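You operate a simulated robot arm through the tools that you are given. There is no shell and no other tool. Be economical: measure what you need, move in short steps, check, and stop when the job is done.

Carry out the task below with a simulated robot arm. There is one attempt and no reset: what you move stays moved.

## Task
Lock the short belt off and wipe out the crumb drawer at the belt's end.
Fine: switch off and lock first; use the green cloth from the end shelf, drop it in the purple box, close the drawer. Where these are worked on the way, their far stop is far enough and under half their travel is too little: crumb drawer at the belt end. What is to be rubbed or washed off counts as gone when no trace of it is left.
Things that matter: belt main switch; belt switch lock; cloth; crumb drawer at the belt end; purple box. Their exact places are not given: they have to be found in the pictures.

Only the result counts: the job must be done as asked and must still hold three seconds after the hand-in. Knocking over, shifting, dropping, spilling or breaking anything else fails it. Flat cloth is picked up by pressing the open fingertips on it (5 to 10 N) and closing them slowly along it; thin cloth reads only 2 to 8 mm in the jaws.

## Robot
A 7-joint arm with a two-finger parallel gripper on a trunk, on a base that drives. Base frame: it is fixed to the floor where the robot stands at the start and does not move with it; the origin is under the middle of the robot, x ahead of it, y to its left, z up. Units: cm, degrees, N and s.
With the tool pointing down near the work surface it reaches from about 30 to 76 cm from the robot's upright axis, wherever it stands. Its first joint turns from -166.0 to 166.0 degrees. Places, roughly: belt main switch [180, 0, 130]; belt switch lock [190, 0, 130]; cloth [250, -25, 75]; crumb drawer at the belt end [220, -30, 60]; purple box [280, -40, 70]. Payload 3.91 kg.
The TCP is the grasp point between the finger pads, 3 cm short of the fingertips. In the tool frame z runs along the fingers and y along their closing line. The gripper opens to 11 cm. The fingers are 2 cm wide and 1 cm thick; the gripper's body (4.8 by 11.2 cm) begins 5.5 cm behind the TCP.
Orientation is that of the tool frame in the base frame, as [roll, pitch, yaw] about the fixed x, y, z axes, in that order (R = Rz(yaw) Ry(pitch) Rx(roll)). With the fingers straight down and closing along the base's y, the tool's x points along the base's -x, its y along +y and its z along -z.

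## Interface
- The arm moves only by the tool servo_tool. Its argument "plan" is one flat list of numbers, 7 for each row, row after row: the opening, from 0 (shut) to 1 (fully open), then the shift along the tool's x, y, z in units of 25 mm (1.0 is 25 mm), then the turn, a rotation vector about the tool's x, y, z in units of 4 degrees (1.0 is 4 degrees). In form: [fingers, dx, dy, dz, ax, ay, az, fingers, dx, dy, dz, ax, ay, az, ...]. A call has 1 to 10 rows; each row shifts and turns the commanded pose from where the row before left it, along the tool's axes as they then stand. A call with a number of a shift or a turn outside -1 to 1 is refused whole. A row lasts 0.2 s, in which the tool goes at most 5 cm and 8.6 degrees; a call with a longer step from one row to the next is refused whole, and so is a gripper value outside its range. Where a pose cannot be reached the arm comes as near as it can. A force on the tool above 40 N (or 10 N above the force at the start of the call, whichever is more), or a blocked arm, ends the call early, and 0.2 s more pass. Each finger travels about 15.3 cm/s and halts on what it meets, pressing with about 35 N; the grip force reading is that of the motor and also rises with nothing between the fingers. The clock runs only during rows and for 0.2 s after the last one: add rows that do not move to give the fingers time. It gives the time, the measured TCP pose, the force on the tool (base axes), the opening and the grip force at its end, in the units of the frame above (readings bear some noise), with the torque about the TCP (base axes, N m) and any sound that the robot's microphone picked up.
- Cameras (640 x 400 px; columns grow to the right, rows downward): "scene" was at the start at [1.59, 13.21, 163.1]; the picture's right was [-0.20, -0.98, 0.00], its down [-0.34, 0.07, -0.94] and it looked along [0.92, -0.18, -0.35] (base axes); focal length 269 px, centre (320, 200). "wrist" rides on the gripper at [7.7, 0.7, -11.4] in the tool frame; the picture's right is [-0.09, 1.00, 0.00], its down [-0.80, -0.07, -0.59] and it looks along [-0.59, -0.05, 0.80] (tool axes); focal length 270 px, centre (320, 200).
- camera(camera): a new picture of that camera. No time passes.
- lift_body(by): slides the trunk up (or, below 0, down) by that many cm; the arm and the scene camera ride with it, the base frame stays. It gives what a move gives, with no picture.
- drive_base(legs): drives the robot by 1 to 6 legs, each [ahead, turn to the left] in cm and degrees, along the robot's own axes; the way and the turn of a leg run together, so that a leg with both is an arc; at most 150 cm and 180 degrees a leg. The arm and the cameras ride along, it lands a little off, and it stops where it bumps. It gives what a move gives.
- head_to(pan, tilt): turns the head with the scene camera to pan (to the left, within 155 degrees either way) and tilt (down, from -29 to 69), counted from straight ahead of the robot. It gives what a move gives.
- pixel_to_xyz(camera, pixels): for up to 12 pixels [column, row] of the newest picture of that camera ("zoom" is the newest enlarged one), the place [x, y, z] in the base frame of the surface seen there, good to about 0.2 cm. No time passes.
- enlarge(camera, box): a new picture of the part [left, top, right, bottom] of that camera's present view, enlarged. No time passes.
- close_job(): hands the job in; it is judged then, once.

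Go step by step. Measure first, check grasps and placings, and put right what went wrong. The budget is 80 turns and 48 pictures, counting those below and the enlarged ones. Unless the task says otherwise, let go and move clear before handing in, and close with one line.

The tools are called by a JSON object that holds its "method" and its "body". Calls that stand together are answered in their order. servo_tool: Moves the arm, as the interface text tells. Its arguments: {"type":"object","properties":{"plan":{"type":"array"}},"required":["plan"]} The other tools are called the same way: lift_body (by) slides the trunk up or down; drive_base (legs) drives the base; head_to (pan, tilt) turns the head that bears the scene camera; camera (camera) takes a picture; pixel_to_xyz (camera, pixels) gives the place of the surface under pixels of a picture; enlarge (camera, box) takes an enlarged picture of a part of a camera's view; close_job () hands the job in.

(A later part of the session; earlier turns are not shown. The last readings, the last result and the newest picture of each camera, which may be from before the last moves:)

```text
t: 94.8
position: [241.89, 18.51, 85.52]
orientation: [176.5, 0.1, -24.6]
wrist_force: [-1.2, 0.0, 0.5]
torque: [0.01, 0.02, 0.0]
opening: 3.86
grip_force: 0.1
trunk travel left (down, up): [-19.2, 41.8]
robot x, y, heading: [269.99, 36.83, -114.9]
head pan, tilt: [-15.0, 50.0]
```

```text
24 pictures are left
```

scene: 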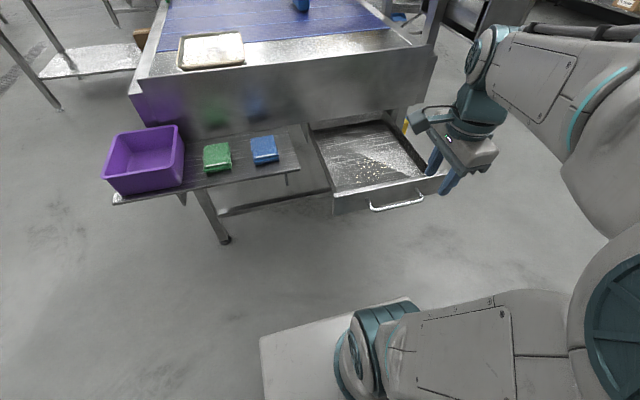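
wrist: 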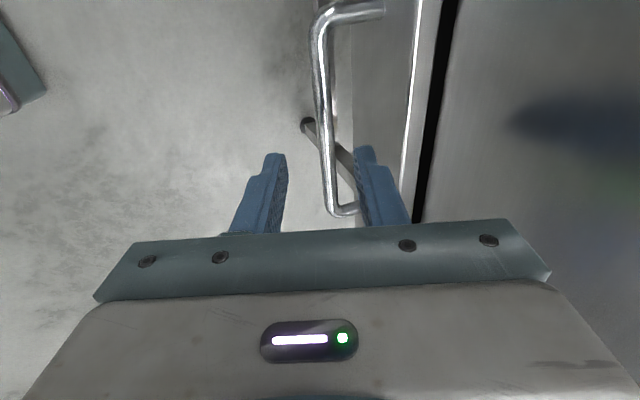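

{"method": "enlarge", "body": {"camera": "scene", "box": [290, 100, 450, 220]}}

{"method": "pixel_to_xyz", "body": {"camera": "scene", "pixels": [[330, 189], [340, 160], [322, 135], [370, 160], [360, 172], [405, 165], [385, 140], [425, 172], [410, 178], [330, 197], [400, 145], [385, 120]]}}

```text
3.33 times, centred on (370, 160) of scene
```

zoom: 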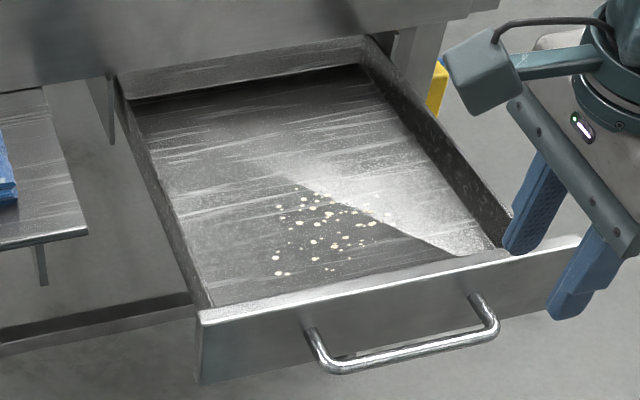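

```text
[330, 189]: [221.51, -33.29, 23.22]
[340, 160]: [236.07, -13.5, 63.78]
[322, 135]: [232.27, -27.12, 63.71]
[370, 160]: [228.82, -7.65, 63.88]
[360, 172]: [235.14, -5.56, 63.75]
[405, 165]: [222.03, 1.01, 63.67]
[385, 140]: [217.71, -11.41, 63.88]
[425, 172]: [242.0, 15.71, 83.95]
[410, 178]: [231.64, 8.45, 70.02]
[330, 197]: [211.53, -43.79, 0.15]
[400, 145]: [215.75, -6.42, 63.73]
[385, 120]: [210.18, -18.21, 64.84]
```

The drawer floor is at z 63.8 with walls to z 70. I'll measure the crumb patch and inner walls.

{"method": "pixel_to_xyz", "body": {"camera": "zoom", "pixels": [[278, 208], [276, 258], [280, 274], [330, 269], [362, 246], [375, 224], [390, 210], [325, 195], [212, 303], [495, 244], [140, 105], [370, 75]]}}

```text
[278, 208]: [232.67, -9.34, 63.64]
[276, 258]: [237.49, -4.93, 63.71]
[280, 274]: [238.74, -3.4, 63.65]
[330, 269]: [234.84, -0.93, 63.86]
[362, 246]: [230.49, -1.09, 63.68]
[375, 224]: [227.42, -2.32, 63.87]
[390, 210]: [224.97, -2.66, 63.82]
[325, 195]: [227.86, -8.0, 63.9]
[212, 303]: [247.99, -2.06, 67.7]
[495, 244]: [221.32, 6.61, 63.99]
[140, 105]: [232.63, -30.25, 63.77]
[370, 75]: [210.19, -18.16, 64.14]
```

Crumbs span about 14×10 cm near the drawer's front centre. Next I'll carry the open gripper over the green cloth at (267.6,−29.3,72.3).

{"method": "servo_tool", "body": {"plan": [0.5, 1, 0.77, 0, 0.9, 0, 0, 0.5, 1, 0.77, 0, 0, 0, 0, 0.5, 1, 0.77, 0, 0, 0, 0, 0.5, 1, 0.77, 0, 0, 0, 0, 0.5, 1, 0.77, 0, 0, 0, 0, 0.5, 1, 0.77, 0, 0, 0, 0, 0.5, 1, 0.77, 0, 0, 0, 0, 0.5, 1, 0.77, 0, 0, 0, 0, 0.5, 1, 0.77, 0, 0, 0, 0]}}

{"method": "servo_tool", "body": {"plan": [0.5, 1, 0.77, 0, 0, 0, 0, 0.5, 1, 0.77, 0, 0, 0, 0, 0.5, 1, 0.77, 0, 0, 0, 0, 0.5, 1, 0.77, 0, 0, 0, 0, 0.5, 1, 0.77, 0, 0, 0, 0, 0.5, 1, 0.77, 0, 0, 0, 0, 0.5, 1, 0.77, 0, 0, 0, 0, 0.5, 1, 0.77, 0, 0, 0, 0, 0.5, 0, 0, 0, 0, 0, 0]}}

{"method": "camera", "body": {"camera": "wrist"}}

```text
t: 96.8
position: [255.67, -6.56, 86.08]
orientation: [179.6, 0.0, -24.3]
wrist_force: [-0.4, 0.1, 0.4]
torque: [0.03, 0.01, 0.0]
opening: 5.5
grip_force: 0.0
trunk travel left (down, up): [-19.2, 41.8]
robot x, y, heading: [269.46, 36.91, -114.7]
head pan, tilt: [-15.0, 50.0]
```

```text
t: 98.8
position: [267.34, -28.77, 86.14]
orientation: [179.7, 0.0, -24.3]
wrist_force: [0.4, 0.0, -0.1]
torque: [0.0, 0.02, 0.0]
opening: 5.49
grip_force: 0.0
trunk travel left (down, up): [-19.2, 41.8]
robot x, y, heading: [269.53, 37.08, -114.5]
head pan, tilt: [-15.0, 50.0]
```

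```text
22 pictures are left
```

wrist: 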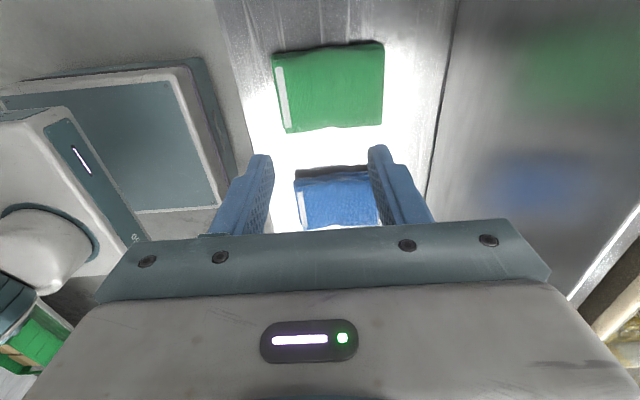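

Directly below the TCP projects to about (320,105), so the green cloth centre at (330,88) is nearly under it. I'll measure it.

{"method": "pixel_to_xyz", "body": {"camera": "wrist", "pixels": [[330, 88], [276, 55], [382, 45], [288, 130], [382, 124], [340, 200]]}}

```text
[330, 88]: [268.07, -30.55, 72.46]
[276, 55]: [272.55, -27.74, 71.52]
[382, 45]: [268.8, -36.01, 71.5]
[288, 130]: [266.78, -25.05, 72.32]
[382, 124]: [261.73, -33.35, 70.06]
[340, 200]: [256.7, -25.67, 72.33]
```

Shift 0.8/1.4 cm and descend to just above contact.

{"method": "servo_tool", "body": {"plan": [0.5, 0.3, 0.5, 1, 0, 0, 0, 0.5, 0, 0, 1, 0, 0, 0, 0.5, 0, 0, 1, 0, 0, 0, 0.5, 0, 0, 1, 0, 0, 0, 0.5, 0, 0, 0.2, 0, 0, 0, 0.5, 0, 0, 0.1, 0, 0, 0, 0.5, 0, 0, 0, 0, 0, 0]}}

```text
t: 100.4
position: [267.41, -30.42, 75.39]
orientation: [179.7, 0.0, -24.4]
wrist_force: [0.3, -0.4, -0.2]
torque: [0.0, 0.0, -0.05]
opening: 5.48
grip_force: 0.1
trunk travel left (down, up): [-19.2, 41.8]
robot x, y, heading: [270.41, 36.51, -114.6]
head pan, tilt: [-15.0, 50.0]
```

{"method": "servo_tool", "body": {"plan": [0.5, 0, 0, 0.1, 0, 0, 0, 0.5, 0, 0, 0.1, 0, 0, 0, 0.5, 0, 0, 0, 0, 0, 0]}}

```text
t: 101.2
position: [267.52, -30.2, 75.41]
orientation: [179.2, -0.1, -24.4]
wrist_force: [0.0, -2.2, 33.5]
torque: [0.89, -0.43, -0.06]
opening: 5.4
grip_force: 0.1
trunk travel left (down, up): [-19.2, 41.8]
robot x, y, heading: [269.87, 36.83, -114.4]
head pan, tilt: [-15.0, 50.0]
```

Contact is stiff (33 N). I'll ease up to about 7 N.

{"method": "servo_tool", "body": {"plan": [0.5, 0, 0, -0.14, 0, 0, 0, 0.5, 0, 0, 0, 0, 0, 0]}}

```text
t: 101.8
position: [267.47, -30.21, 75.42]
orientation: [179.6, 0.1, -24.4]
wrist_force: [1.4, -2.5, 25.5]
torque: [0.52, -0.31, -0.04]
opening: 5.38
grip_force: 0.1
trunk travel left (down, up): [-19.2, 41.8]
robot x, y, heading: [270.08, 36.65, -114.4]
head pan, tilt: [-15.0, 50.0]
```

{"method": "servo_tool", "body": {"plan": [0.5, 0, 0, -0.22, 0, 0, 0, 0.5, 0, 0, 0, 0, 0, 0]}}

```text
t: 102.4
position: [267.45, -30.28, 75.6]
orientation: [179.8, 0.1, -24.4]
wrist_force: [-0.1, 0.2, -0.2]
torque: [0.02, 0.03, 0.01]
opening: 5.51
grip_force: 0.1
trunk travel left (down, up): [-19.2, 41.8]
robot x, y, heading: [270.08, 36.53, -114.7]
head pan, tilt: [-15.0, 50.0]
```

{"method": "servo_tool", "body": {"plan": [0.5, 0, 0, 0.12, 0, 0, 0, 0.5, 0, 0, 0, 0, 0, 0]}}

```text
t: 103.0
position: [267.46, -30.41, 75.4]
orientation: [179.5, 0.1, -24.4]
wrist_force: [-0.5, 0.0, 0.7]
torque: [0.02, 0.03, 0.0]
opening: 5.52
grip_force: 0.1
trunk travel left (down, up): [-19.2, 41.8]
robot x, y, heading: [270.08, 36.94, -114.5]
head pan, tilt: [-15.0, 50.0]
```

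Just touching; I'll press slightly, then close slowly.

{"method": "servo_tool", "body": {"plan": [0.5, 0, 0, 0.09, 0, 0, 0, 0.5, 0, 0, 0, 0, 0, 0]}}

```text
t: 103.6
position: [267.42, -30.35, 75.44]
orientation: [179.6, 0.0, -24.4]
wrist_force: [-0.1, 0.0, 9.0]
torque: [0.22, -0.1, -0.01]
opening: 5.5
grip_force: 0.1
trunk travel left (down, up): [-19.2, 41.8]
robot x, y, heading: [269.66, 36.84, -114.8]
head pan, tilt: [-15.0, 50.0]
```

{"method": "servo_tool", "body": {"plan": [0.44, 0, 0, 0, 0, 0, 0, 0.38, 0, 0, 0, 0, 0, 0, 0.32, 0, 0, 0, 0, 0, 0, 0.26, 0, 0, 0, 0, 0, 0, 0.2, 0, 0, 0, 0, 0, 0, 0.14, 0, 0, 0, 0, 0, 0, 0.08, 0, 0, 0, 0, 0, 0, 0.03, 0, 0, 0, 0, 0, 0, 0, 0, 0, 0, 0, 0, 0, 0, 0, 0, 0, 0, 0, 0]}}

{"method": "camera", "body": {"camera": "wrist"}}

```text
t: 105.8
position: [267.36, -30.38, 75.35]
orientation: [179.5, 0.0, -24.4]
wrist_force: [1.1, 1.6, 13.3]
torque: [0.03, -0.06, 0.03]
opening: 0.01
grip_force: 35.1
trunk travel left (down, up): [-19.2, 41.8]
robot x, y, heading: [269.85, 36.75, -114.5]
head pan, tilt: [-15.0, 50.0]
```

```text
21 pictures are left
```

wrist: 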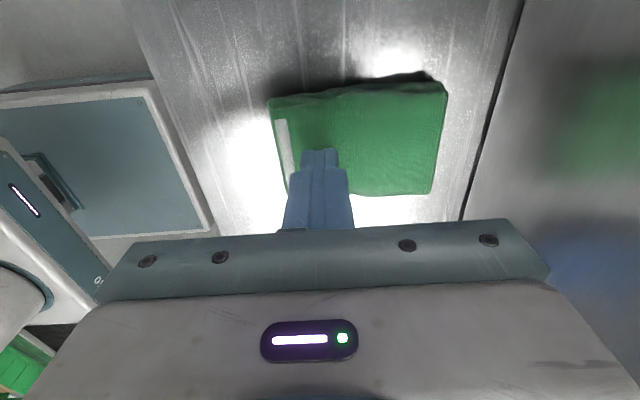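

It didn't catch: it's a firm folded pad. I'll rise, open wide and straddle its sides instead, after re-measuring it.

{"method": "servo_tool", "body": {"plan": [0, 0, 0, -1, 0, 0, 0, 1, 0, 0, -1, 0, 0, 0, 1, 0, 0, 0, 0, 0, 0, 1, 0, 0, 0, 0, 0, 0]}}

{"method": "camera", "body": {"camera": "wrist"}}

{"method": "pixel_to_xyz", "body": {"camera": "wrist", "pixels": [[330, 115], [350, 120], [275, 100], [420, 90], [280, 170], [410, 165], [300, 140], [380, 140], [360, 100]]}}

```text
t: 106.8
position: [267.4, -30.28, 80.24]
orientation: [179.5, 0.2, -24.5]
wrist_force: [-0.6, -0.3, -0.2]
torque: [0.03, 0.02, 0.0]
opening: 11.01
grip_force: 0.1
trunk travel left (down, up): [-19.2, 41.8]
robot x, y, heading: [269.94, 36.63, -114.7]
head pan, tilt: [-15.0, 50.0]
```

```text
20 pictures are left
```

wrist: 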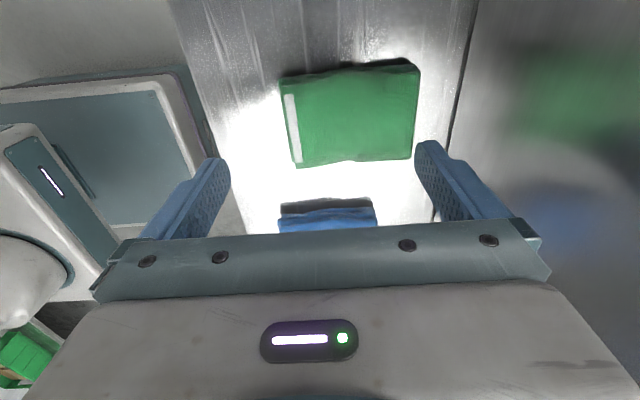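

```text
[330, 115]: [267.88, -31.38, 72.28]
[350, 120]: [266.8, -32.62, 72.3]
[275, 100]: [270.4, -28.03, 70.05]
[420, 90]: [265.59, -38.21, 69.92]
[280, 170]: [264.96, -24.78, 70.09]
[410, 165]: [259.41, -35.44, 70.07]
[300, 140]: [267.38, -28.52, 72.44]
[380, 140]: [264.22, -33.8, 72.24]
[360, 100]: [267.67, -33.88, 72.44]
```

The pad is about 10 cm long and 6 cm wide, so I'll rotate the jaws 90° to close across its 6 cm width.

{"method": "servo_tool", "body": {"plan": [0.75, 0.18, 0.92, -0.6, 0, 0, -1, 0.75, 0, 0, -0.6, 0, 0, -1, 0.75, 0, 0, 0, 0, 0, -1, 0.75, 0, 0, 0, 0, 0, -1, 0.75, 0, 0, 0, 0, 0, -1, 0.75, 0, 0, 0, 0, 0, -1, 0.75, 0, 0, 0, 0, 0, -1, 0.75, 0, 0, 0, 0, 0, -1, 0.75, 0, 0, 0, 0, 0, -1, 0.75, 0, 0, 0, 0, 0, -1]}}

{"method": "servo_tool", "body": {"plan": [0.75, 0, 0, 0, 0, 0, -1, 0.75, 0, 0, 0, 0, 0, -1, 0.75, 0, 0, 0, 0, 0, -1, 0.75, 0, 0, 0, 0, 0, -1, 0.75, 0, 0, 0, 0, 0, -1, 0.75, 0, 0, 0, 0, 0, -1, 0.75, 0, 0, 0, 0, 0, -1, 0.75, 0, 0, 0, 0, 0, -1, 0.75, 0, 0, 0, 0, 0, -1, 0.75, 0, 0, 0, 0, 0, -1]}}

{"method": "servo_tool", "body": {"plan": [0.75, 0, 0, 0, 0, 0, -1, 0.75, 0, 0, 0, 0, 0, -1, 0.75, 0, 0, 0, 0, 0, -0.5, 0.75, 0, 0, 0, 0, 0, 0]}}

{"method": "camera", "body": {"camera": "wrist"}}

```text
t: 109.0
position: [266.96, -32.48, 83.32]
orientation: [179.8, 0.3, 15.7]
wrist_force: [-0.6, 0.7, 0.1]
torque: [0.0, 0.0, -0.01]
opening: 8.26
grip_force: 0.1
trunk travel left (down, up): [-19.2, 41.8]
robot x, y, heading: [269.97, 36.42, -114.6]
head pan, tilt: [-15.0, 50.0]
```

```text
t: 111.2
position: [266.82, -32.53, 83.32]
orientation: [-180.0, 0.4, 55.6]
wrist_force: [-0.1, -0.1, 0.4]
torque: [0.02, 0.02, 0.02]
opening: 8.25
grip_force: 0.0
trunk travel left (down, up): [-19.2, 41.8]
robot x, y, heading: [269.45, 36.85, -114.5]
head pan, tilt: [-15.0, 50.0]
```

```text
t: 112.2
position: [266.99, -32.59, 83.34]
orientation: [180.0, 0.4, 65.6]
wrist_force: [0.9, 0.4, 0.5]
torque: [-0.02, 0.01, 0.01]
opening: 8.25
grip_force: 0.1
trunk travel left (down, up): [-19.2, 41.8]
robot x, y, heading: [269.81, 36.95, -114.8]
head pan, tilt: [-15.0, 50.0]
```

```text
19 pictures are left
```

wrist: 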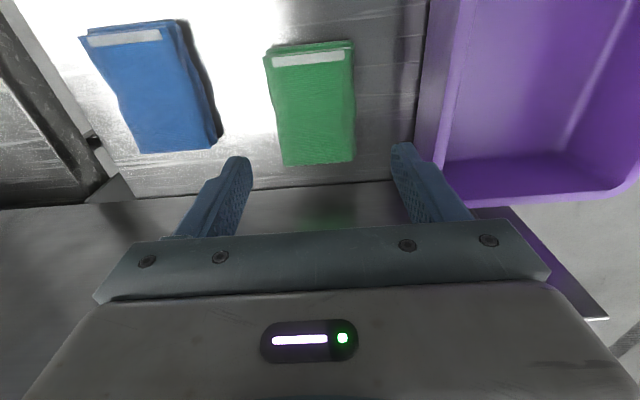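

{"method": "pixel_to_xyz", "body": {"camera": "wrist", "pixels": [[311, 105], [275, 105], [350, 105], [311, 65], [311, 155], [205, 110], [425, 100], [440, 130]]}}

```text
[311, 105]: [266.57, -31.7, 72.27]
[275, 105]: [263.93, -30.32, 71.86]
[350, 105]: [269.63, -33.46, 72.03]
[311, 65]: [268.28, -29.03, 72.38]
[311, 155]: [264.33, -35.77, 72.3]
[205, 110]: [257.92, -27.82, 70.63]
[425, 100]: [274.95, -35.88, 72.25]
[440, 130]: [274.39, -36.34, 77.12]
```

Offsets are small. I'll shift −0.45 cm, descend so the tips are about 0.8 cm above the shelf, and close.

{"method": "servo_tool", "body": {"plan": [0.75, 0, -0.18, 1, 0, 0, 0, 0.75, 0, 0, 1, 0, 0, 0, 0.75, 0, 0, 1, 0, 0, 0, 0.75, 0, 0, 0.72, 0, 0, 0, 0.75, 0, 0, 0, 0, 0, 0, 0.6, 0, 0, 0, 0, 0, 0, 0.45, 0, 0, 0, 0, 0, 0, 0.3, 0, 0, 0, 0, 0, 0, 0.15, 0, 0, 0, 0, 0, 0, 0, 0, 0, 0, 0, 0, 0]}}

{"method": "servo_tool", "body": {"plan": [0, 0, 0, 0, 0, 0, 0, 0, 0, 0, 0, 0, 0, 0]}}

{"method": "camera", "body": {"camera": "wrist"}}

```text
t: 114.4
position: [266.42, -32.54, 73.9]
orientation: [180.0, 0.4, 65.6]
wrist_force: [-1.2, -0.7, 0.0]
torque: [-0.01, 0.0, -0.03]
opening: 6.88
grip_force: 35.5
trunk travel left (down, up): [-19.2, 41.8]
robot x, y, heading: [269.76, 36.57, -114.7]
head pan, tilt: [-15.0, 50.0]
```

```text
t: 115.0
position: [266.48, -32.42, 73.97]
orientation: [-180.0, 0.3, 65.6]
wrist_force: [0.0, -0.1, -0.8]
torque: [-0.03, -0.01, 0.02]
opening: 6.88
grip_force: 34.9
trunk travel left (down, up): [-19.2, 41.8]
robot x, y, heading: [270.22, 36.73, -114.3]
head pan, tilt: [-15.0, 50.0]
```

```text
18 pictures are left
```

wrist: 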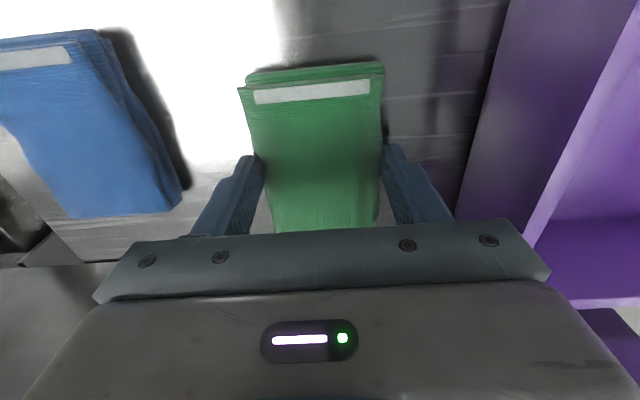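

The pad is held at 6.9 cm. I'll lift and carry it over the drawer.

{"method": "servo_tool", "body": {"plan": [0, 0, 0, -0.4, 0, 0, 0, 0, 0, 0, -1, 0, 0, 0, 0, 0, 0, -1, 0, 0, 0, 0, 0, 0, -1, 0, 0, 0, 0, 0, 0, -1, 0, 0, 0, 0, 0, 0, 0, 0, 0, 0]}}

{"method": "servo_tool", "body": {"plan": [0, 0.5, -1, 0, 0, 0, 0, 0, 0.5, -1, 0, 0, 0, 0, 0, 0.5, -1, 0, 0, 0, 0, 0, 0.5, -1, 0, 0, 0, 0, 0, 0.5, -1, 0, 0, 0, 0, 0, 0.5, -1, 0, 0, 0, 0, 0, 0.5, -1, 0, 0, 0, 0, 0, 0.5, -1, 0, 0, 0, 0, 0, 0.2, -1, 0, 0, 0, 0, 0, 0.2, -1, 0, 0, 0, 0]}}

{"method": "servo_tool", "body": {"plan": [0, 0, -1, 0, 0, 0, 0, 0, 0, -1, 0, 0, 0, 0, 0, 0, -1, 0, 0, 0, 0, 0, 0, 0, 0, 0, 0, 0]}}

{"method": "camera", "body": {"camera": "wrist"}}

```text
t: 116.4
position: [266.4, -32.51, 85.01]
orientation: [-179.9, 0.4, 65.6]
wrist_force: [0.9, 0.2, -0.5]
torque: [-0.04, 0.04, -0.01]
opening: 6.88
grip_force: 35.0
trunk travel left (down, up): [-19.2, 41.8]
robot x, y, heading: [269.23, 36.96, -115.0]
head pan, tilt: [-15.0, 50.0]
```

```text
t: 118.6
position: [248.23, -11.97, 84.97]
orientation: [180.0, 0.4, 65.6]
wrist_force: [-0.6, -1.2, -0.5]
torque: [0.01, 0.03, 0.02]
opening: 6.88
grip_force: 34.7
trunk travel left (down, up): [-19.2, 41.8]
robot x, y, heading: [269.86, 36.51, -114.7]
head pan, tilt: [-15.0, 50.0]
```

```text
t: 119.6
position: [241.44, -8.92, 84.96]
orientation: [180.0, 0.4, 65.6]
wrist_force: [0.3, -0.2, -0.5]
torque: [-0.02, 0.01, 0.03]
opening: 6.88
grip_force: 34.7
trunk travel left (down, up): [-19.2, 41.8]
robot x, y, heading: [269.58, 36.54, -114.6]
head pan, tilt: [-15.0, 50.0]
```

```text
17 pictures are left
```

wrist: 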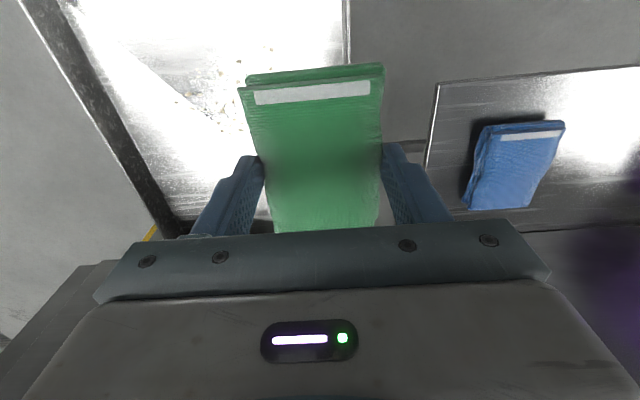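

The held pad is right of the crumbs. I'll measure the drawer's inner edges to plan strokes.

{"method": "pixel_to_xyz", "body": {"camera": "wrist", "pixels": [[335, 30], [345, 30], [349, 30], [220, 20], [100, 100], [190, 215], [230, 60], [175, 100], [180, 60]]}}

{"method": "enlarge", "body": {"camera": "scene", "box": [290, 90, 450, 220]}}

```text
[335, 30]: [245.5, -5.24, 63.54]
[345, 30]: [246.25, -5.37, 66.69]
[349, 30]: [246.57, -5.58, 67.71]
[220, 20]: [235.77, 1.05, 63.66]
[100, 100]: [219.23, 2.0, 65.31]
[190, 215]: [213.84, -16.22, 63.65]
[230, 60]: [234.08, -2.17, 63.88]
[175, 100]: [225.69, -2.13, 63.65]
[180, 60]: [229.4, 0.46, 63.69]
```

```text
3.08 times, centred on (370, 155) of scene
```

zoom: 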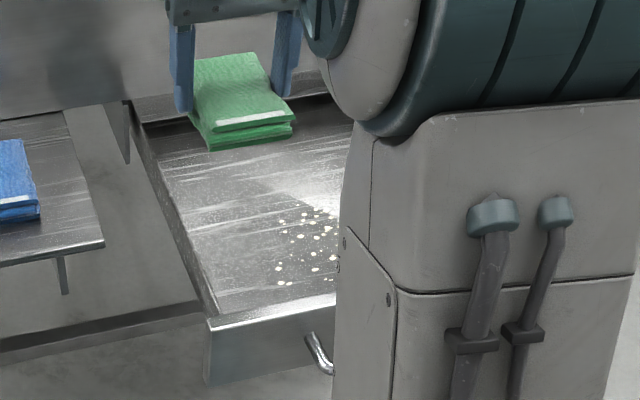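

Inner floor spans u≈199–226 laterally. I'll descend onto the clean floor to the left of the crumbs.

{"method": "servo_tool", "body": {"plan": [0, 0.7, -0.85, 0, 0, 0, 0, 0, 0, 0, 1, 0, 0, 0, 0, 0, 0, 1, 0, 0, 0, 0, 0, 0, 1, 0, 0, 0, 0, 0, 0, 1, 0, 0, 0, 0, 0, 0, 1, 0, 0, 0, 0, 0, 0, 1, 0, 0, 0, 0, 0, 0, 0.6, 0, 0, 0, 0, 0, 0, 0.2, 0, 0, 0, 0, 0, 0, 0.1, 0, 0, 0]}}

```text
t: 121.8
position: [240.3, -6.7, 67.55]
orientation: [-180.0, 0.3, 65.6]
wrist_force: [-0.3, -0.2, -0.3]
torque: [0.0, -0.01, -0.01]
opening: 6.86
grip_force: 34.8
trunk travel left (down, up): [-19.2, 41.8]
robot x, y, heading: [269.63, 36.64, -114.4]
head pan, tilt: [-15.0, 50.0]
```

{"method": "servo_tool", "body": {"plan": [0, 0, 0, 0.12, 0, 0, 0, 0, 0, 0, 0.12, 0, 0, 0, 0, 0, 0, 0, 0, 0, 0]}}

```text
t: 122.7
position: [240.21, -6.74, 67.58]
orientation: [-179.9, 1.0, 65.7]
wrist_force: [0.9, -0.1, 17.7]
torque: [0.49, -0.5, -0.04]
opening: 6.88
grip_force: 34.6
trunk travel left (down, up): [-19.2, 41.8]
robot x, y, heading: [269.67, 36.83, -114.3]
head pan, tilt: [-15.0, 50.0]
stopped in row 3: the force on the tool passed its limit at 41 N (the readings are from after the stop); the commanded pose is now the measured one
```

Contact at z 67.6 with 18 N. I'll ease a touch and sweep right across the crumbs.

{"method": "servo_tool", "body": {"plan": [0, 0, 0, -0.05, 0, 0, 0, 0, 0, -0.6, 0, 0, 0, 0, 0, 0, -0.6, 0, 0, 0, 0, 0, 0, -0.6, 0, 0, 0, 0, 0, 0, -0.6, 0, 0, 0, 0, 0, 0, -0.6, 0, 0, 0, 0, 0, 0, -0.6, 0, 0, 0, 0, 0, 0, -0.6, 0, 0, 0, 0, 0, 0, -0.6, 0, 0, 0, 0, 0, 0, -0.6, 0, 0, 0, 0]}}

{"method": "camera", "body": {"camera": "scene"}}

```text
t: 124.9
position: [227.87, -1.0, 67.45]
orientation: [-179.8, 0.8, 65.5]
wrist_force: [3.5, -0.7, 9.5]
torque: [-0.17, -0.09, -0.01]
opening: 6.89
grip_force: 34.9
trunk travel left (down, up): [-19.2, 41.8]
robot x, y, heading: [269.65, 37.02, -114.7]
head pan, tilt: [-15.0, 50.0]
```

```text
15 pictures are left
```

scene: 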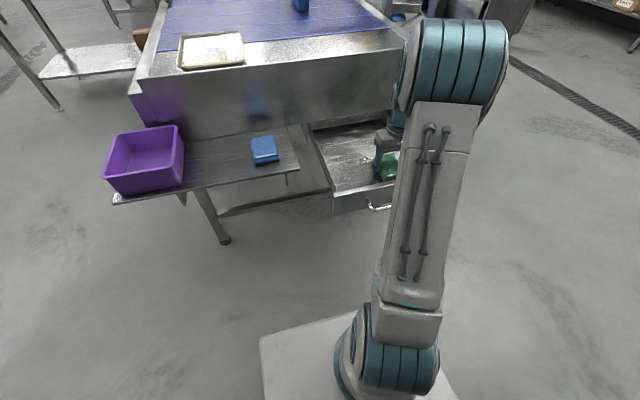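

Force is steady near 10 N. I'll finish this stroke, step toward the belt, and sweep back.

{"method": "servo_tool", "body": {"plan": [0, 0, -0.7, 0, 0, 0, 0, 0, 0, -0.6, 0, 0, 0, 0, 0, -0.6, 0, 0, 0, 0, 0, 0, -0.6, 0, 0, 0, 0, 0, 0, -0.7, 0, 0, 0, 0, 0, 0, 0, 0.6, 0, 0, 0, 0, 0, 0, 0.6, 0, 0, 0, 0, 0, 0, 0.6, 0, 0, 0, 0, 0, 0, 0.6, 0, 0, 0, 0, 0, 0, 0.6, 0, 0, 0, 0]}}

{"method": "servo_tool", "body": {"plan": [0, 0, 0.6, 0, 0, 0, 0, 0, 0, 0.6, 0, 0, 0, 0, 0, 0, 0.6, 0, 0, 0, 0, 0, 0, 0.6, 0, 0, 0, 0, 0, 0.6, 0, 0, 0, 0, 0, 0, 0.6, 0, 0, 0, 0, 0, 0, 0.6, 0, 0, 0, 0, 0, 0, 0.6, 0, 0, 0, 0, 0]}}

```text
t: 127.1
position: [229.94, -7.32, 67.52]
orientation: [-179.9, 0.6, 65.7]
wrist_force: [-0.3, 0.0, -0.7]
torque: [0.0, -0.02, -0.01]
opening: 6.87
grip_force: 35.2
trunk travel left (down, up): [-19.2, 41.8]
robot x, y, heading: [269.94, 36.52, -114.5]
head pan, tilt: [-15.0, 50.0]
```

```text
t: 128.9
position: [237.61, -4.15, 67.61]
orientation: [-179.8, 0.8, 65.6]
wrist_force: [-0.6, 0.8, 5.9]
torque: [0.03, -0.04, -0.02]
opening: 6.9
grip_force: 35.2
trunk travel left (down, up): [-19.2, 41.8]
robot x, y, heading: [269.85, 36.72, -114.6]
head pan, tilt: [-15.0, 50.0]
```

Contact went light on the return. I'll press more and repeat the passes along the front and middle.

{"method": "servo_tool", "body": {"plan": [0, 0.6, 0.5, 0.08, 0, 0, 0, 0, 0, -0.6, 0, 0, 0, 0, 0, 0, -0.6, 0, 0, 0, 0, 0, 0, -0.6, 0, 0, 0, 0, 0, 0, -0.6, 0, 0, 0, 0, 0, 0, -0.6, 0, 0, 0, 0, 0, 0, -0.6, 0, 0, 0, 0, 0, 0, -0.6, 0, 0, 0, 0, 0, 0, -0.6, 0, 0, 0, 0, 0, 0, -0.6, 0, 0, 0, 0]}}

{"method": "servo_tool", "body": {"plan": [0, -0.9, 0, 0.04, 0, 0, 0, 0, -0.9, 0, 0.03, 0, 0, 0, 0, 0, 0.6, 0, 0, 0, 0, 0, 0, 0.6, 0, 0, 0, 0, 0, 0, 0.6, 0, 0, 0, 0, 0, 0, 0.6, 0, 0, 0, 0, 0, 0, 0.6, 0, 0, 0, 0, 0, 0, 0.6, 0, 0, 0, 0, 0, 0, 0.6, 0, 0, 0, 0, 0, 0, 0.6, 0, 0, 0, 0]}}

```text
t: 130.6
position: [231.36, 0.1, 67.48]
orientation: [-179.8, 1.1, 65.7]
wrist_force: [0.3, -0.3, 18.2]
torque: [0.32, -0.31, -0.14]
opening: 6.9
grip_force: 34.9
trunk travel left (down, up): [-19.2, 41.8]
robot x, y, heading: [269.94, 36.66, -114.5]
head pan, tilt: [-15.0, 50.0]
stopped in row 8: the force on the tool passed its limit at 41 N (the readings are from after the stop); the commanded pose is now the measured one
```

```text
t: 131.9
position: [234.57, -6.27, 67.37]
orientation: [-179.7, 1.3, 65.8]
wrist_force: [1.8, -1.7, 13.0]
torque: [0.22, -0.3, 0.06]
opening: 6.88
grip_force: 34.9
trunk travel left (down, up): [-19.2, 41.8]
robot x, y, heading: [270.12, 37.14, -114.5]
head pan, tilt: [-15.0, 50.0]
stopped in row 6: the force on the tool passed its limit at 41 N (the readings are from after the stop); the commanded pose is now the measured one
```

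I'll lift and move left to inspect the floor.

{"method": "servo_tool", "body": {"plan": [0, 0, 0, -1, 0, 0, 0, 0, 0, 0, -1, 0, 0, 0, 0, 0, 0, -1, 0, 0, 0, 0, 0, 0, -1, 0, 0, 0, 0, 0, 0, -1, 0, 0, 0, 0, 0, 1, -1, 0, 0, 0, 0, 0, 1, -1, 0, 0, 0, 0, 0, 1, -1, 0, 0, 0, 0, 0, 1, 0, 0, 0, 0, 0, 0, 1, 0, 0, 0, 0]}}

{"method": "enlarge", "body": {"camera": "scene", "box": [290, 100, 450, 220]}}

{"method": "enlarge", "body": {"camera": "wrist", "box": [0, 0, 320, 200]}}

```text
t: 134.2
position: [246.13, -11.06, 87.36]
orientation: [-179.9, 1.0, 65.8]
wrist_force: [-0.8, 0.6, 0.3]
torque: [0.0, -0.03, 0.03]
opening: 6.89
grip_force: 35.0
trunk travel left (down, up): [-19.2, 41.8]
robot x, y, heading: [269.67, 36.88, -114.8]
head pan, tilt: [-15.0, 50.0]
```

```text
3.33 times, centred on (370, 160) of scene
```

zoom: 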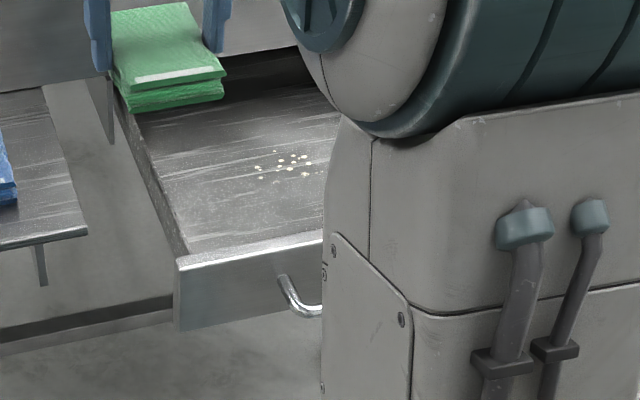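

```text
2.00 times, centred on (160, 100) of wrist
```

zoom: 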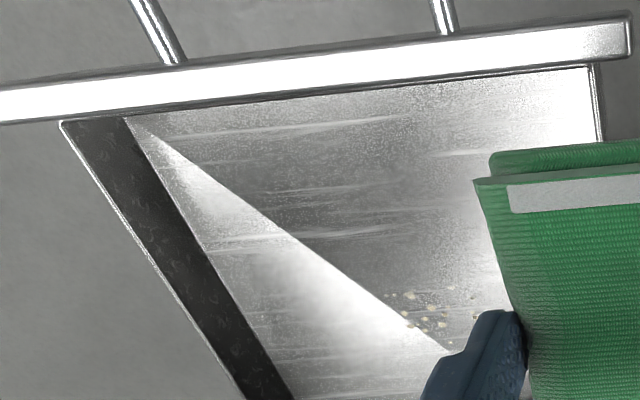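

The front crumbs are gone and a cluster remains at scene-zoom (285,165). The drawer also slid in somewhat. I'll measure.

{"method": "pixel_to_xyz", "body": {"camera": "zoom", "pixels": [[388, 296], [410, 294], [410, 326], [442, 323], [430, 310], [475, 317], [400, 80], [200, 130], [590, 70], [420, 320]]}}

{"method": "enlarge", "body": {"camera": "scene", "box": [320, 120, 390, 180]}}

```text
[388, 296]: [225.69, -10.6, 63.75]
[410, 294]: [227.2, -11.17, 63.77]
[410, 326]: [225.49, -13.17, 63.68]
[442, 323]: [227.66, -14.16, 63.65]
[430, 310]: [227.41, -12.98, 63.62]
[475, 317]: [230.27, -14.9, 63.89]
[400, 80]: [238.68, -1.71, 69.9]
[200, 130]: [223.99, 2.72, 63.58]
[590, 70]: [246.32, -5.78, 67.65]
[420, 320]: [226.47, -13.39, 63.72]
```

```text
6.67 times, centred on (355, 150) of scene
```

zoom: 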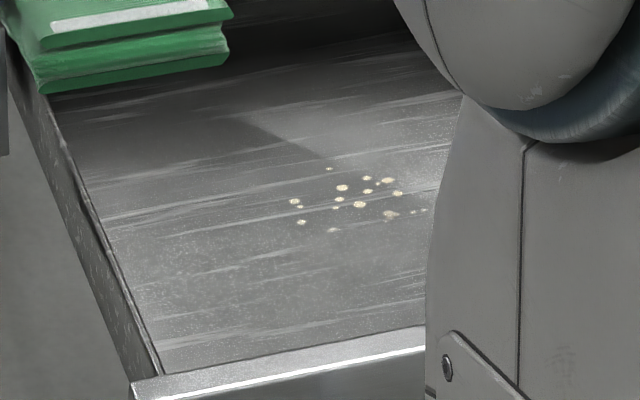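

{"method": "pixel_to_xyz", "body": {"camera": "zoom", "pixels": [[295, 201], [301, 222], [330, 168], [390, 214], [425, 210], [388, 181], [333, 230], [160, 370], [280, 355]]}}

```text
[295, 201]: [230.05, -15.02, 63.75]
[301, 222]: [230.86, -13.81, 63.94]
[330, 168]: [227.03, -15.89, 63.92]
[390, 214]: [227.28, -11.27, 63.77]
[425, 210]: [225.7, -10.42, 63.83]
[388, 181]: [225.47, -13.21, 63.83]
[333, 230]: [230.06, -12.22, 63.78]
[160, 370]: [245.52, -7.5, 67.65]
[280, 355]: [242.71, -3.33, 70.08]
```

The remaining crumbs are at n≈79–83.4, u≈210–216. I'll bring the pad over their left at n≈81 and descend, wiping only sideways so the drawer stays put.

{"method": "servo_tool", "body": {"plan": [0, -1, -0.93, 0, 0, 0, 0, 0, -1, -0.93, 0, 0, 0, 0, 0, -1, -0.93, 0, 0, 0, 0, 0, -1, -0.93, 0, 0, 0, 0, 0, 0, 0, 1, 0, 0, 0, 0, 0, 0, 1, 0, 0, 0, 0, 0, 0, 1, 0, 0, 0, 0, 0, 0, 1, 0, 0, 0, 0, 0, 0, 1, 0, 0, 0, 0, 0, 0, 1, 0, 0, 0]}}

{"method": "servo_tool", "body": {"plan": [0, 0, 0, 1, 0, 0, 0, 0, 0, 0, 0.75, 0, 0, 0, 0, 0, 0, 0.15, 0, 0, 0, 0, 0, 0, 0.1, 0, 0, 0, 0, 0, 0, 0, 0, 0, 0]}}

```text
t: 136.3
position: [233.17, -16.51, 72.41]
orientation: [-179.9, 1.0, 65.7]
wrist_force: [-0.3, 0.4, -0.4]
torque: [0.01, -0.02, -0.03]
opening: 6.87
grip_force: 35.0
trunk travel left (down, up): [-19.2, 41.8]
robot x, y, heading: [269.79, 36.68, -114.4]
head pan, tilt: [-15.0, 50.0]
```

```text
t: 137.6
position: [233.33, -16.57, 67.46]
orientation: [-179.7, 1.2, 65.8]
wrist_force: [0.1, -1.7, 2.8]
torque: [-0.18, 0.0, 0.01]
opening: 6.87
grip_force: 34.9
trunk travel left (down, up): [-19.2, 41.8]
robot x, y, heading: [269.6, 36.75, -114.5]
head pan, tilt: [-15.0, 50.0]
```

{"method": "servo_tool", "body": {"plan": [0, 0, 0, 0.08, 0, 0, 0, 0, 0, -0.6, 0, 0, 0, 0, 0, 0, -0.6, 0, 0, 0, 0, 0, 0, -0.6, 0, 0, 0, 0, 0, 0, -0.6, 0, 0, 0, 0, 0, 0, -0.6, 0, 0, 0, 0, 0, 0, -0.6, 0, 0, 0, 0, 0, 0, -0.6, 0, 0, 0, 0, 0, 0, -0.6, 0, 0, 0, 0, 0, 0, -0.6, 0, 0, 0, 0]}}

{"method": "servo_tool", "body": {"plan": [0, 0, 0.6, 0.02, 0, 0, 0, 0, 0, 0.6, 0, 0, 0, 0, 0, 0, 0.6, 0, 0, 0, 0, 0, 0, 0.6, 0, 0, 0, 0, 0, 0, 0.6, 0, 0, 0, 0, 0, 0, 0.6, 0, 0, 0, 0, 0, 0, 0.6, 0, 0, 0, 0, 0, 0, 0.6, 0, 0, 0, 0, 0, 0, 0.6, 0, 0, 0, 0]}}

```text
t: 139.8
position: [220.9, -11.01, 67.38]
orientation: [-179.7, 1.1, 65.6]
wrist_force: [4.9, -1.9, 16.1]
torque: [-0.36, -0.28, 0.04]
opening: 6.9
grip_force: 35.4
trunk travel left (down, up): [-19.2, 41.8]
robot x, y, heading: [269.83, 36.92, -114.9]
head pan, tilt: [-15.0, 50.0]
```

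```text
t: 141.8
position: [233.39, -16.52, 67.41]
orientation: [-179.7, 1.1, 65.8]
wrist_force: [-8.4, 4.1, 27.2]
torque: [0.16, 0.42, 0.05]
opening: 6.89
grip_force: 35.4
trunk travel left (down, up): [-19.2, 41.8]
robot x, y, heading: [269.77, 37.02, -114.6]
head pan, tilt: [-15.0, 50.0]
```

Both strokes held contact. I'll lift, move well left and inspect.

{"method": "servo_tool", "body": {"plan": [0, 0, 0, -1, 0, 0, 0, 0, 0, 0, -1, 0, 0, 0, 0, 0, 0, -1, 0, 0, 0, 0, 0, 0, -1, 0, 0, 0, 0, 0, 0, -1, 0, 0, 0, 0, 0.3, 1, -1, 0, 0, 0, 0, 0.3, 1, -1, 0, 0, 0, 0, 0.3, 1, 0, 0, 0, 0, 0, 0.3, 1, 0, 0, 0, 0, 0, 0.3, 1, 0, 0, 0, 0]}}

{"method": "enlarge", "body": {"camera": "scene", "box": [310, 100, 400, 180]}}

{"method": "enlarge", "body": {"camera": "wrist", "box": [0, 0, 320, 230]}}

```text
t: 143.9
position: [246.47, -17.95, 84.56]
orientation: [-179.8, 1.0, 65.7]
wrist_force: [0.0, -0.6, -0.1]
torque: [-0.03, 0.01, 0.02]
opening: 6.89
grip_force: 34.5
trunk travel left (down, up): [-19.2, 41.8]
robot x, y, heading: [269.8, 37.1, -114.3]
head pan, tilt: [-15.0, 50.0]
```

```text
5.00 times, centred on (355, 140) of scene
```

zoom: 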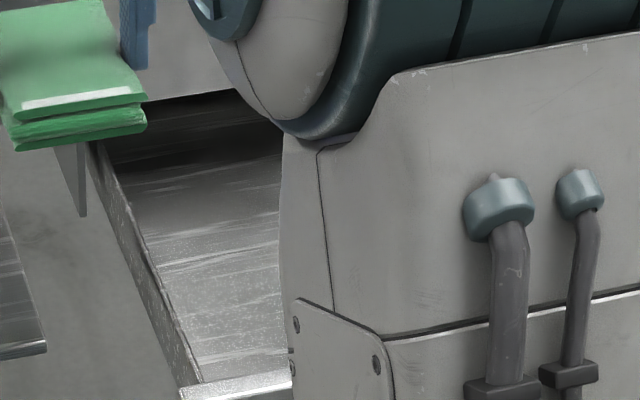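

```text
1.74 times, centred on (160, 115) of wrist
```

zoom: 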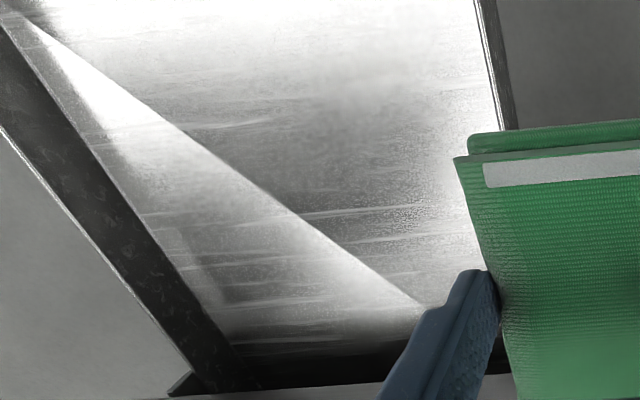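

The drawer floor looks clean. Next I'll carry the cloth over the purple box.

{"method": "servo_tool", "body": {"plan": [0, 0, 1, -0.5, 0, 0, 0, 0, 0, 1, -0.5, 0, 0, 0, 0, 0, 1, 0, 0, 0, 0, 0, 0, 1, 0, 0, 0, 0, 0, 0, 1, 0, 0, 0, 0, 0, 0, 1, 0, 0, 0, 0, 0, 0, 1, 0, 0, 0, 0, 0, 0, 1, 0, 0, 0, 0, 0, 0, 1, 0, 0, 0, 0, 0, 0, 1, 0, 0, 0, 0]}}

{"method": "servo_tool", "body": {"plan": [0, 0, 1, 0, 0, 0, 0, 0, 0, 1, 0, 0, 0, 0, 0, 0, 1, 0, 0, 0, 0, 0, 0, 1, 0, 0, 0, 0, 0, 0, 1, 0, 0, 0, 0, 0, 0, 1, 0, 0, 0, 0, 0, 0, 0, 0, 0, 0, 0]}}

{"method": "head_to", "body": {"pan": 5, "tilt": 50}}

{"method": "camera", "body": {"camera": "scene"}}

```text
t: 146.2
position: [269.15, -28.26, 86.93]
orientation: [-179.8, 1.1, 65.7]
wrist_force: [0.4, 0.0, -0.3]
torque: [0.01, -0.02, -0.01]
opening: 6.87
grip_force: 35.0
trunk travel left (down, up): [-19.2, 41.8]
robot x, y, heading: [269.49, 36.8, -114.5]
head pan, tilt: [-15.0, 50.0]
```

```text
t: 147.8
position: [282.89, -32.8, 86.42]
orientation: [-179.7, 1.0, 65.7]
wrist_force: [0.6, -0.8, -0.8]
torque: [0.0, 0.02, 0.05]
opening: 6.87
grip_force: 34.8
out of reach, approached as far as the arm can: row 5, 6
trunk travel left (down, up): [-19.2, 41.8]
robot x, y, heading: [269.8, 36.89, -114.8]
head pan, tilt: [-15.0, 50.0]
```

```text
t: 148.6
position: [282.83, -32.87, 86.47]
orientation: [-179.9, 1.1, 65.7]
wrist_force: [0.6, -0.2, -0.9]
torque: [0.01, 0.01, 0.03]
opening: 6.86
grip_force: 35.0
trunk travel left (down, up): [-19.2, 41.8]
robot x, y, heading: [269.83, 36.7, -114.4]
head pan, tilt: [5.0, 50.0]
```

```text
9 pictures are left
```

scene: 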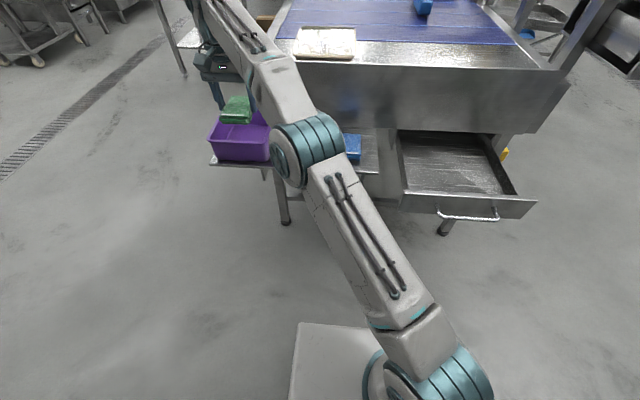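

{"method": "camera", "body": {"camera": "wrist"}}

{"method": "pixel_to_xyz", "body": {"camera": "scene", "pixels": [[210, 130], [216, 160], [268, 160], [218, 122], [240, 145], [212, 135], [265, 118]]}}

```text
8 pictures are left
```

wrist: 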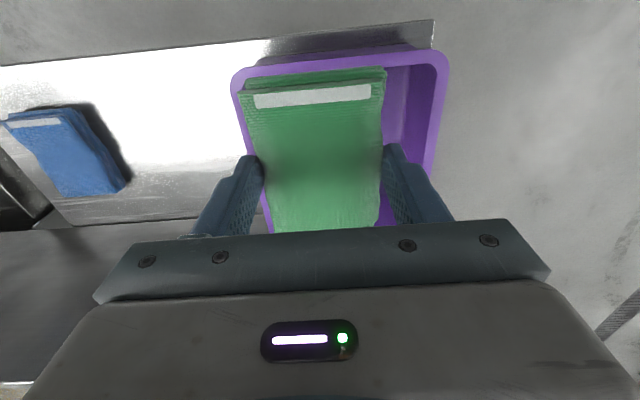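

```text
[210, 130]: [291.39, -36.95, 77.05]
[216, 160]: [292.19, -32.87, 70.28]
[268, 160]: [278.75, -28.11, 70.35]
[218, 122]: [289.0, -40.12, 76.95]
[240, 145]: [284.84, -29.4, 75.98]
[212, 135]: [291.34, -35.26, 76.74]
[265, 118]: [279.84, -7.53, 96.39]
```

The box spans u 265–280, n 74–90 and the pad is about 4.5 cm short of centre. I'll drive forward 5 cm.

{"method": "drive_base", "body": {"legs": [[5, 0]]}}

```text
t: 149.5
position: [280.74, -37.23, 86.51]
orientation: [-179.8, 1.2, 65.6]
wrist_force: [-0.7, -0.2, 0.0]
torque: [0.04, 0.0, 0.0]
opening: 6.89
grip_force: 35.0
trunk travel left (down, up): [-19.2, 41.8]
robot x, y, heading: [268.04, 32.34, -114.7]
head pan, tilt: [5.0, 50.0]
```

{"method": "servo_tool", "body": {"plan": [0, 0, 0.5, 0, 0, 0, 0, 0, 0, 0, 1, 0, 0, 0, 0, 0, 0, 1, 0, 0, 0, 0, 0, 0, 1, 0, 0, 0, 0, 0, 0, 1, 0, 0, 0, 0, 0, 0, 0.3, 0, 0, 0, 0, 0, 0, 0, 0, 0, 0]}}

```text
t: 151.1
position: [281.82, -37.55, 75.36]
orientation: [-179.8, 1.0, 65.7]
wrist_force: [0.1, 0.8, 0.2]
torque: [0.02, -0.01, -0.01]
opening: 6.88
grip_force: 35.1
out of reach, approached as far as the arm can: row 1
trunk travel left (down, up): [-19.2, 41.8]
robot x, y, heading: [267.66, 31.91, -114.9]
head pan, tilt: [5.0, 50.0]
```

Low inside the box with no contact. I'll open modestly and rise.

{"method": "servo_tool", "body": {"plan": [0.7, 0, 0, 0, 0, 0, 0, 0.75, 0, 0, 0, 0, 0, 0, 0.75, 0, 0, 0, 0, 0, 0, 0.75, 0, 0, -1, 0, 0, 0, 0.75, 0, 0, -1, 0, 0, 0, 0.75, 0, 0, -1, 0, 0, 0, 0.75, 0, 0, -1, 0, 0, 0, 0.75, 0, 0, -1, 0, 0, 0]}}

{"method": "camera", "body": {"camera": "wrist"}}

```text
t: 152.9
position: [281.57, -36.44, 87.64]
orientation: [-179.8, 1.1, 65.7]
wrist_force: [-0.1, -0.1, 0.1]
torque: [0.03, -0.01, -0.02]
opening: 8.23
grip_force: 0.0
out of reach, approached as far as the arm can: row 8
trunk travel left (down, up): [-19.2, 41.8]
robot x, y, heading: [267.85, 32.31, -114.4]
head pan, tilt: [5.0, 50.0]
```

```text
7 pictures are left
```

wrist: 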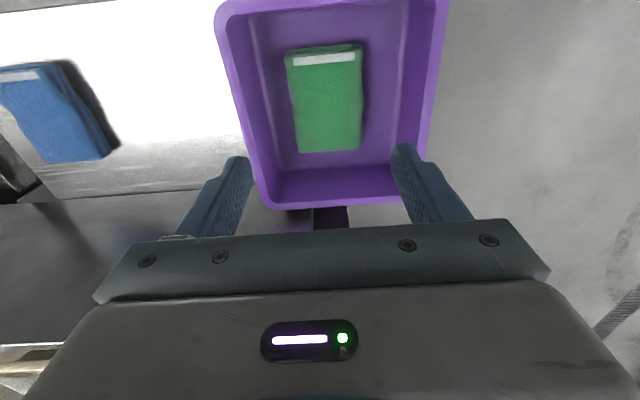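

The cloth lies flat in the box. Now I'll bring closed fingers round to the outside of the drawer bar.

{"method": "servo_tool", "body": {"plan": [0, 0.8, -1, 0, 0, 0, 0, 0, 0.8, -1, 0, 0, 0, 0, 0, 0.8, -1, 0, 0, 0, 0, 0, 0.8, -1, 0, 0, 0, 0, 0, 0.8, -1, 0, 0, 0, 0, 0, 0.8, -1, 0, 0, 0, 0, 0, 0.8, -1, 0, 0, 0, 0, 0, 0.8, -1, 0, 0, 0, 0, 0, 0.8, -1, 0, 0, 0, 0, 0, 0.8, -1, 0, 0, 0, 0]}}

{"method": "servo_tool", "body": {"plan": [0, 0.2, -1, 0, 0, 0, 0, 0, 0.2, -1, 0, 0, 0, 0, 0, 0.2, -1, 0, 0, 0, 0, 0, 0.2, -1, 0, 0, 0, 0, 0, 0.2, -1, 0, 0, 0, 0, 0, 0.2, -1, 0, 0, 0, 0, 0, 0.2, -1, 0, 0, 0, 0, 0, 0.2, -1, 0, 0, 0, 0, 0, 0.2, -1, 0, 0, 0, 0, 0, 0.2, -1, 0, 0, 0, 0]}}

{"method": "camera", "body": {"camera": "wrist"}}

```text
t: 155.1
position: [267.22, -7.82, 87.28]
orientation: [-179.8, 1.0, 65.7]
wrist_force: [-0.4, -0.8, 0.1]
torque: [0.03, 0.02, 0.04]
opening: 0.03
grip_force: 34.9
trunk travel left (down, up): [-19.2, 41.8]
robot x, y, heading: [267.78, 32.42, -114.6]
head pan, tilt: [5.0, 50.0]
```

```text
t: 157.3
position: [246.3, 6.86, 87.22]
orientation: [-179.7, 0.9, 65.7]
wrist_force: [-0.2, -1.5, -0.1]
torque: [0.0, 0.03, -0.04]
opening: 0.0
grip_force: 35.1
trunk travel left (down, up): [-19.2, 41.8]
robot x, y, heading: [267.9, 32.35, -114.7]
head pan, tilt: [5.0, 50.0]
```

```text
6 pictures are left
```

wrist: 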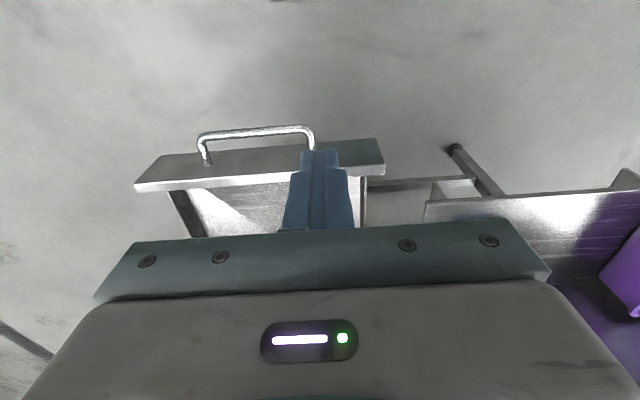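

I'll measure the bar and check the drawer floor from the scene camera before closing.

{"method": "pixel_to_xyz", "body": {"camera": "wrist", "pixels": [[258, 132], [230, 134], [285, 130], [258, 165]]}}

{"method": "enlarge", "body": {"camera": "scene", "box": [390, 110, 550, 230]}}

```text
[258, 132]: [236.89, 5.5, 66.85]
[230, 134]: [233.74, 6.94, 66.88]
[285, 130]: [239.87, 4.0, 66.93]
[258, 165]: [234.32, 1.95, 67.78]
```

```text
3.33 times, centred on (470, 170) of scene
```

zoom: 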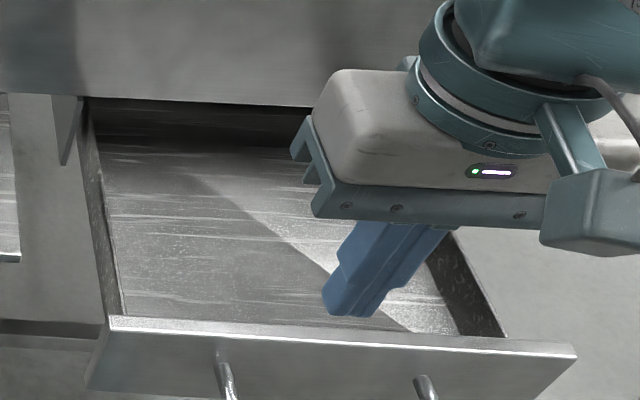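

The floor is clean. I'll move to the bar's middle, descend outside it, then push.

{"method": "servo_tool", "body": {"plan": [0, 0, -0.86, 0, 0, 0, 0, 0, 0, -0.86, 0, 0, 0, 0, 0, 0, -0.86, 0.85, 0, 0, 0, 0, 0, -0.86, 0.85, 0, 0, 0, 0, 0, 0, 1, 0, 0, 0, 0, 0, 0, 1, 0, 0, 0, 0, 0, 0, 1, 0, 0, 0, 0, 0, 0, 1, 0, 0, 0, 0, 0, 0, 1, 0, 0, 0, 0, 0, 0, 1, 0, 0, 0]}}

{"method": "servo_tool", "body": {"plan": [0, -0.7, 0, 0, 0, 0, 0, 0, -0.7, 0, 0, 0, 0, 0, 0, -0.7, 0, 0, 0, 0, 0, 0, -0.7, 0, 0, 0, 0, 0, 0, -0.7, 0, 0, 0, 0, 0, 0, -0.7, 0, 0, 0, 0, 0, 0, -0.7, 0, 0, 0, 0, 0, 0, -0.7, 0, 0, 0, 0, 0, 0, -0.7, 0, 0, 0, 0, 0, 0, -0.7, 0, 0, 0, 0, 0]}}

```text
t: 159.5
position: [238.24, 10.03, 68.06]
orientation: [-179.6, 1.1, 65.7]
wrist_force: [0.1, 0.2, 0.0]
torque: [-0.01, 0.04, 0.05]
opening: 0.0
grip_force: 34.9
trunk travel left (down, up): [-19.2, 41.8]
robot x, y, heading: [267.84, 32.05, -114.8]
head pan, tilt: [5.0, 50.0]
```

```text
t: 161.7
position: [231.0, -5.82, 68.39]
orientation: [-179.9, 1.1, 65.7]
wrist_force: [-0.2, 0.0, -0.8]
torque: [0.0, -0.01, 0.02]
opening: 0.0
grip_force: 35.8
trunk travel left (down, up): [-19.2, 41.8]
robot x, y, heading: [267.62, 31.99, -114.7]
head pan, tilt: [5.0, 50.0]
```

Moved 17 cm. I'll keep pushing until it stops.

{"method": "servo_tool", "body": {"plan": [0, -0.7, 0, 0, 0, 0, 0, 0, -0.7, 0, 0, 0, 0, 0, 0, -0.7, 0, 0, 0, 0, 0, 0, -0.7, 0, 0, 0, 0, 0, 0, -0.5, 0, 0, 0, 0, 0, 0, -0.5, 0, 0, 0, 0, 0, 0, -0.3, 0, 0, 0, 0, 0, 0, -0.3, 0, 0, 0, 0, 0]}}

{"method": "camera", "body": {"camera": "wrist"}}

```text
t: 163.5
position: [226.8, -15.57, 68.52]
orientation: [-180.0, 0.7, 65.5]
wrist_force: [14.9, 20.7, 2.0]
torque: [0.5, -0.2, 0.08]
opening: 0.0
grip_force: 34.9
trunk travel left (down, up): [-19.2, 41.8]
robot x, y, heading: [267.55, 31.94, -114.8]
head pan, tilt: [5.0, 50.0]
```

```text
4 pictures are left
```

wrist: 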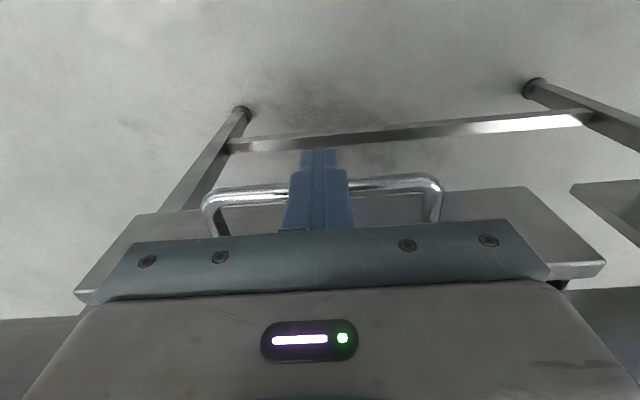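

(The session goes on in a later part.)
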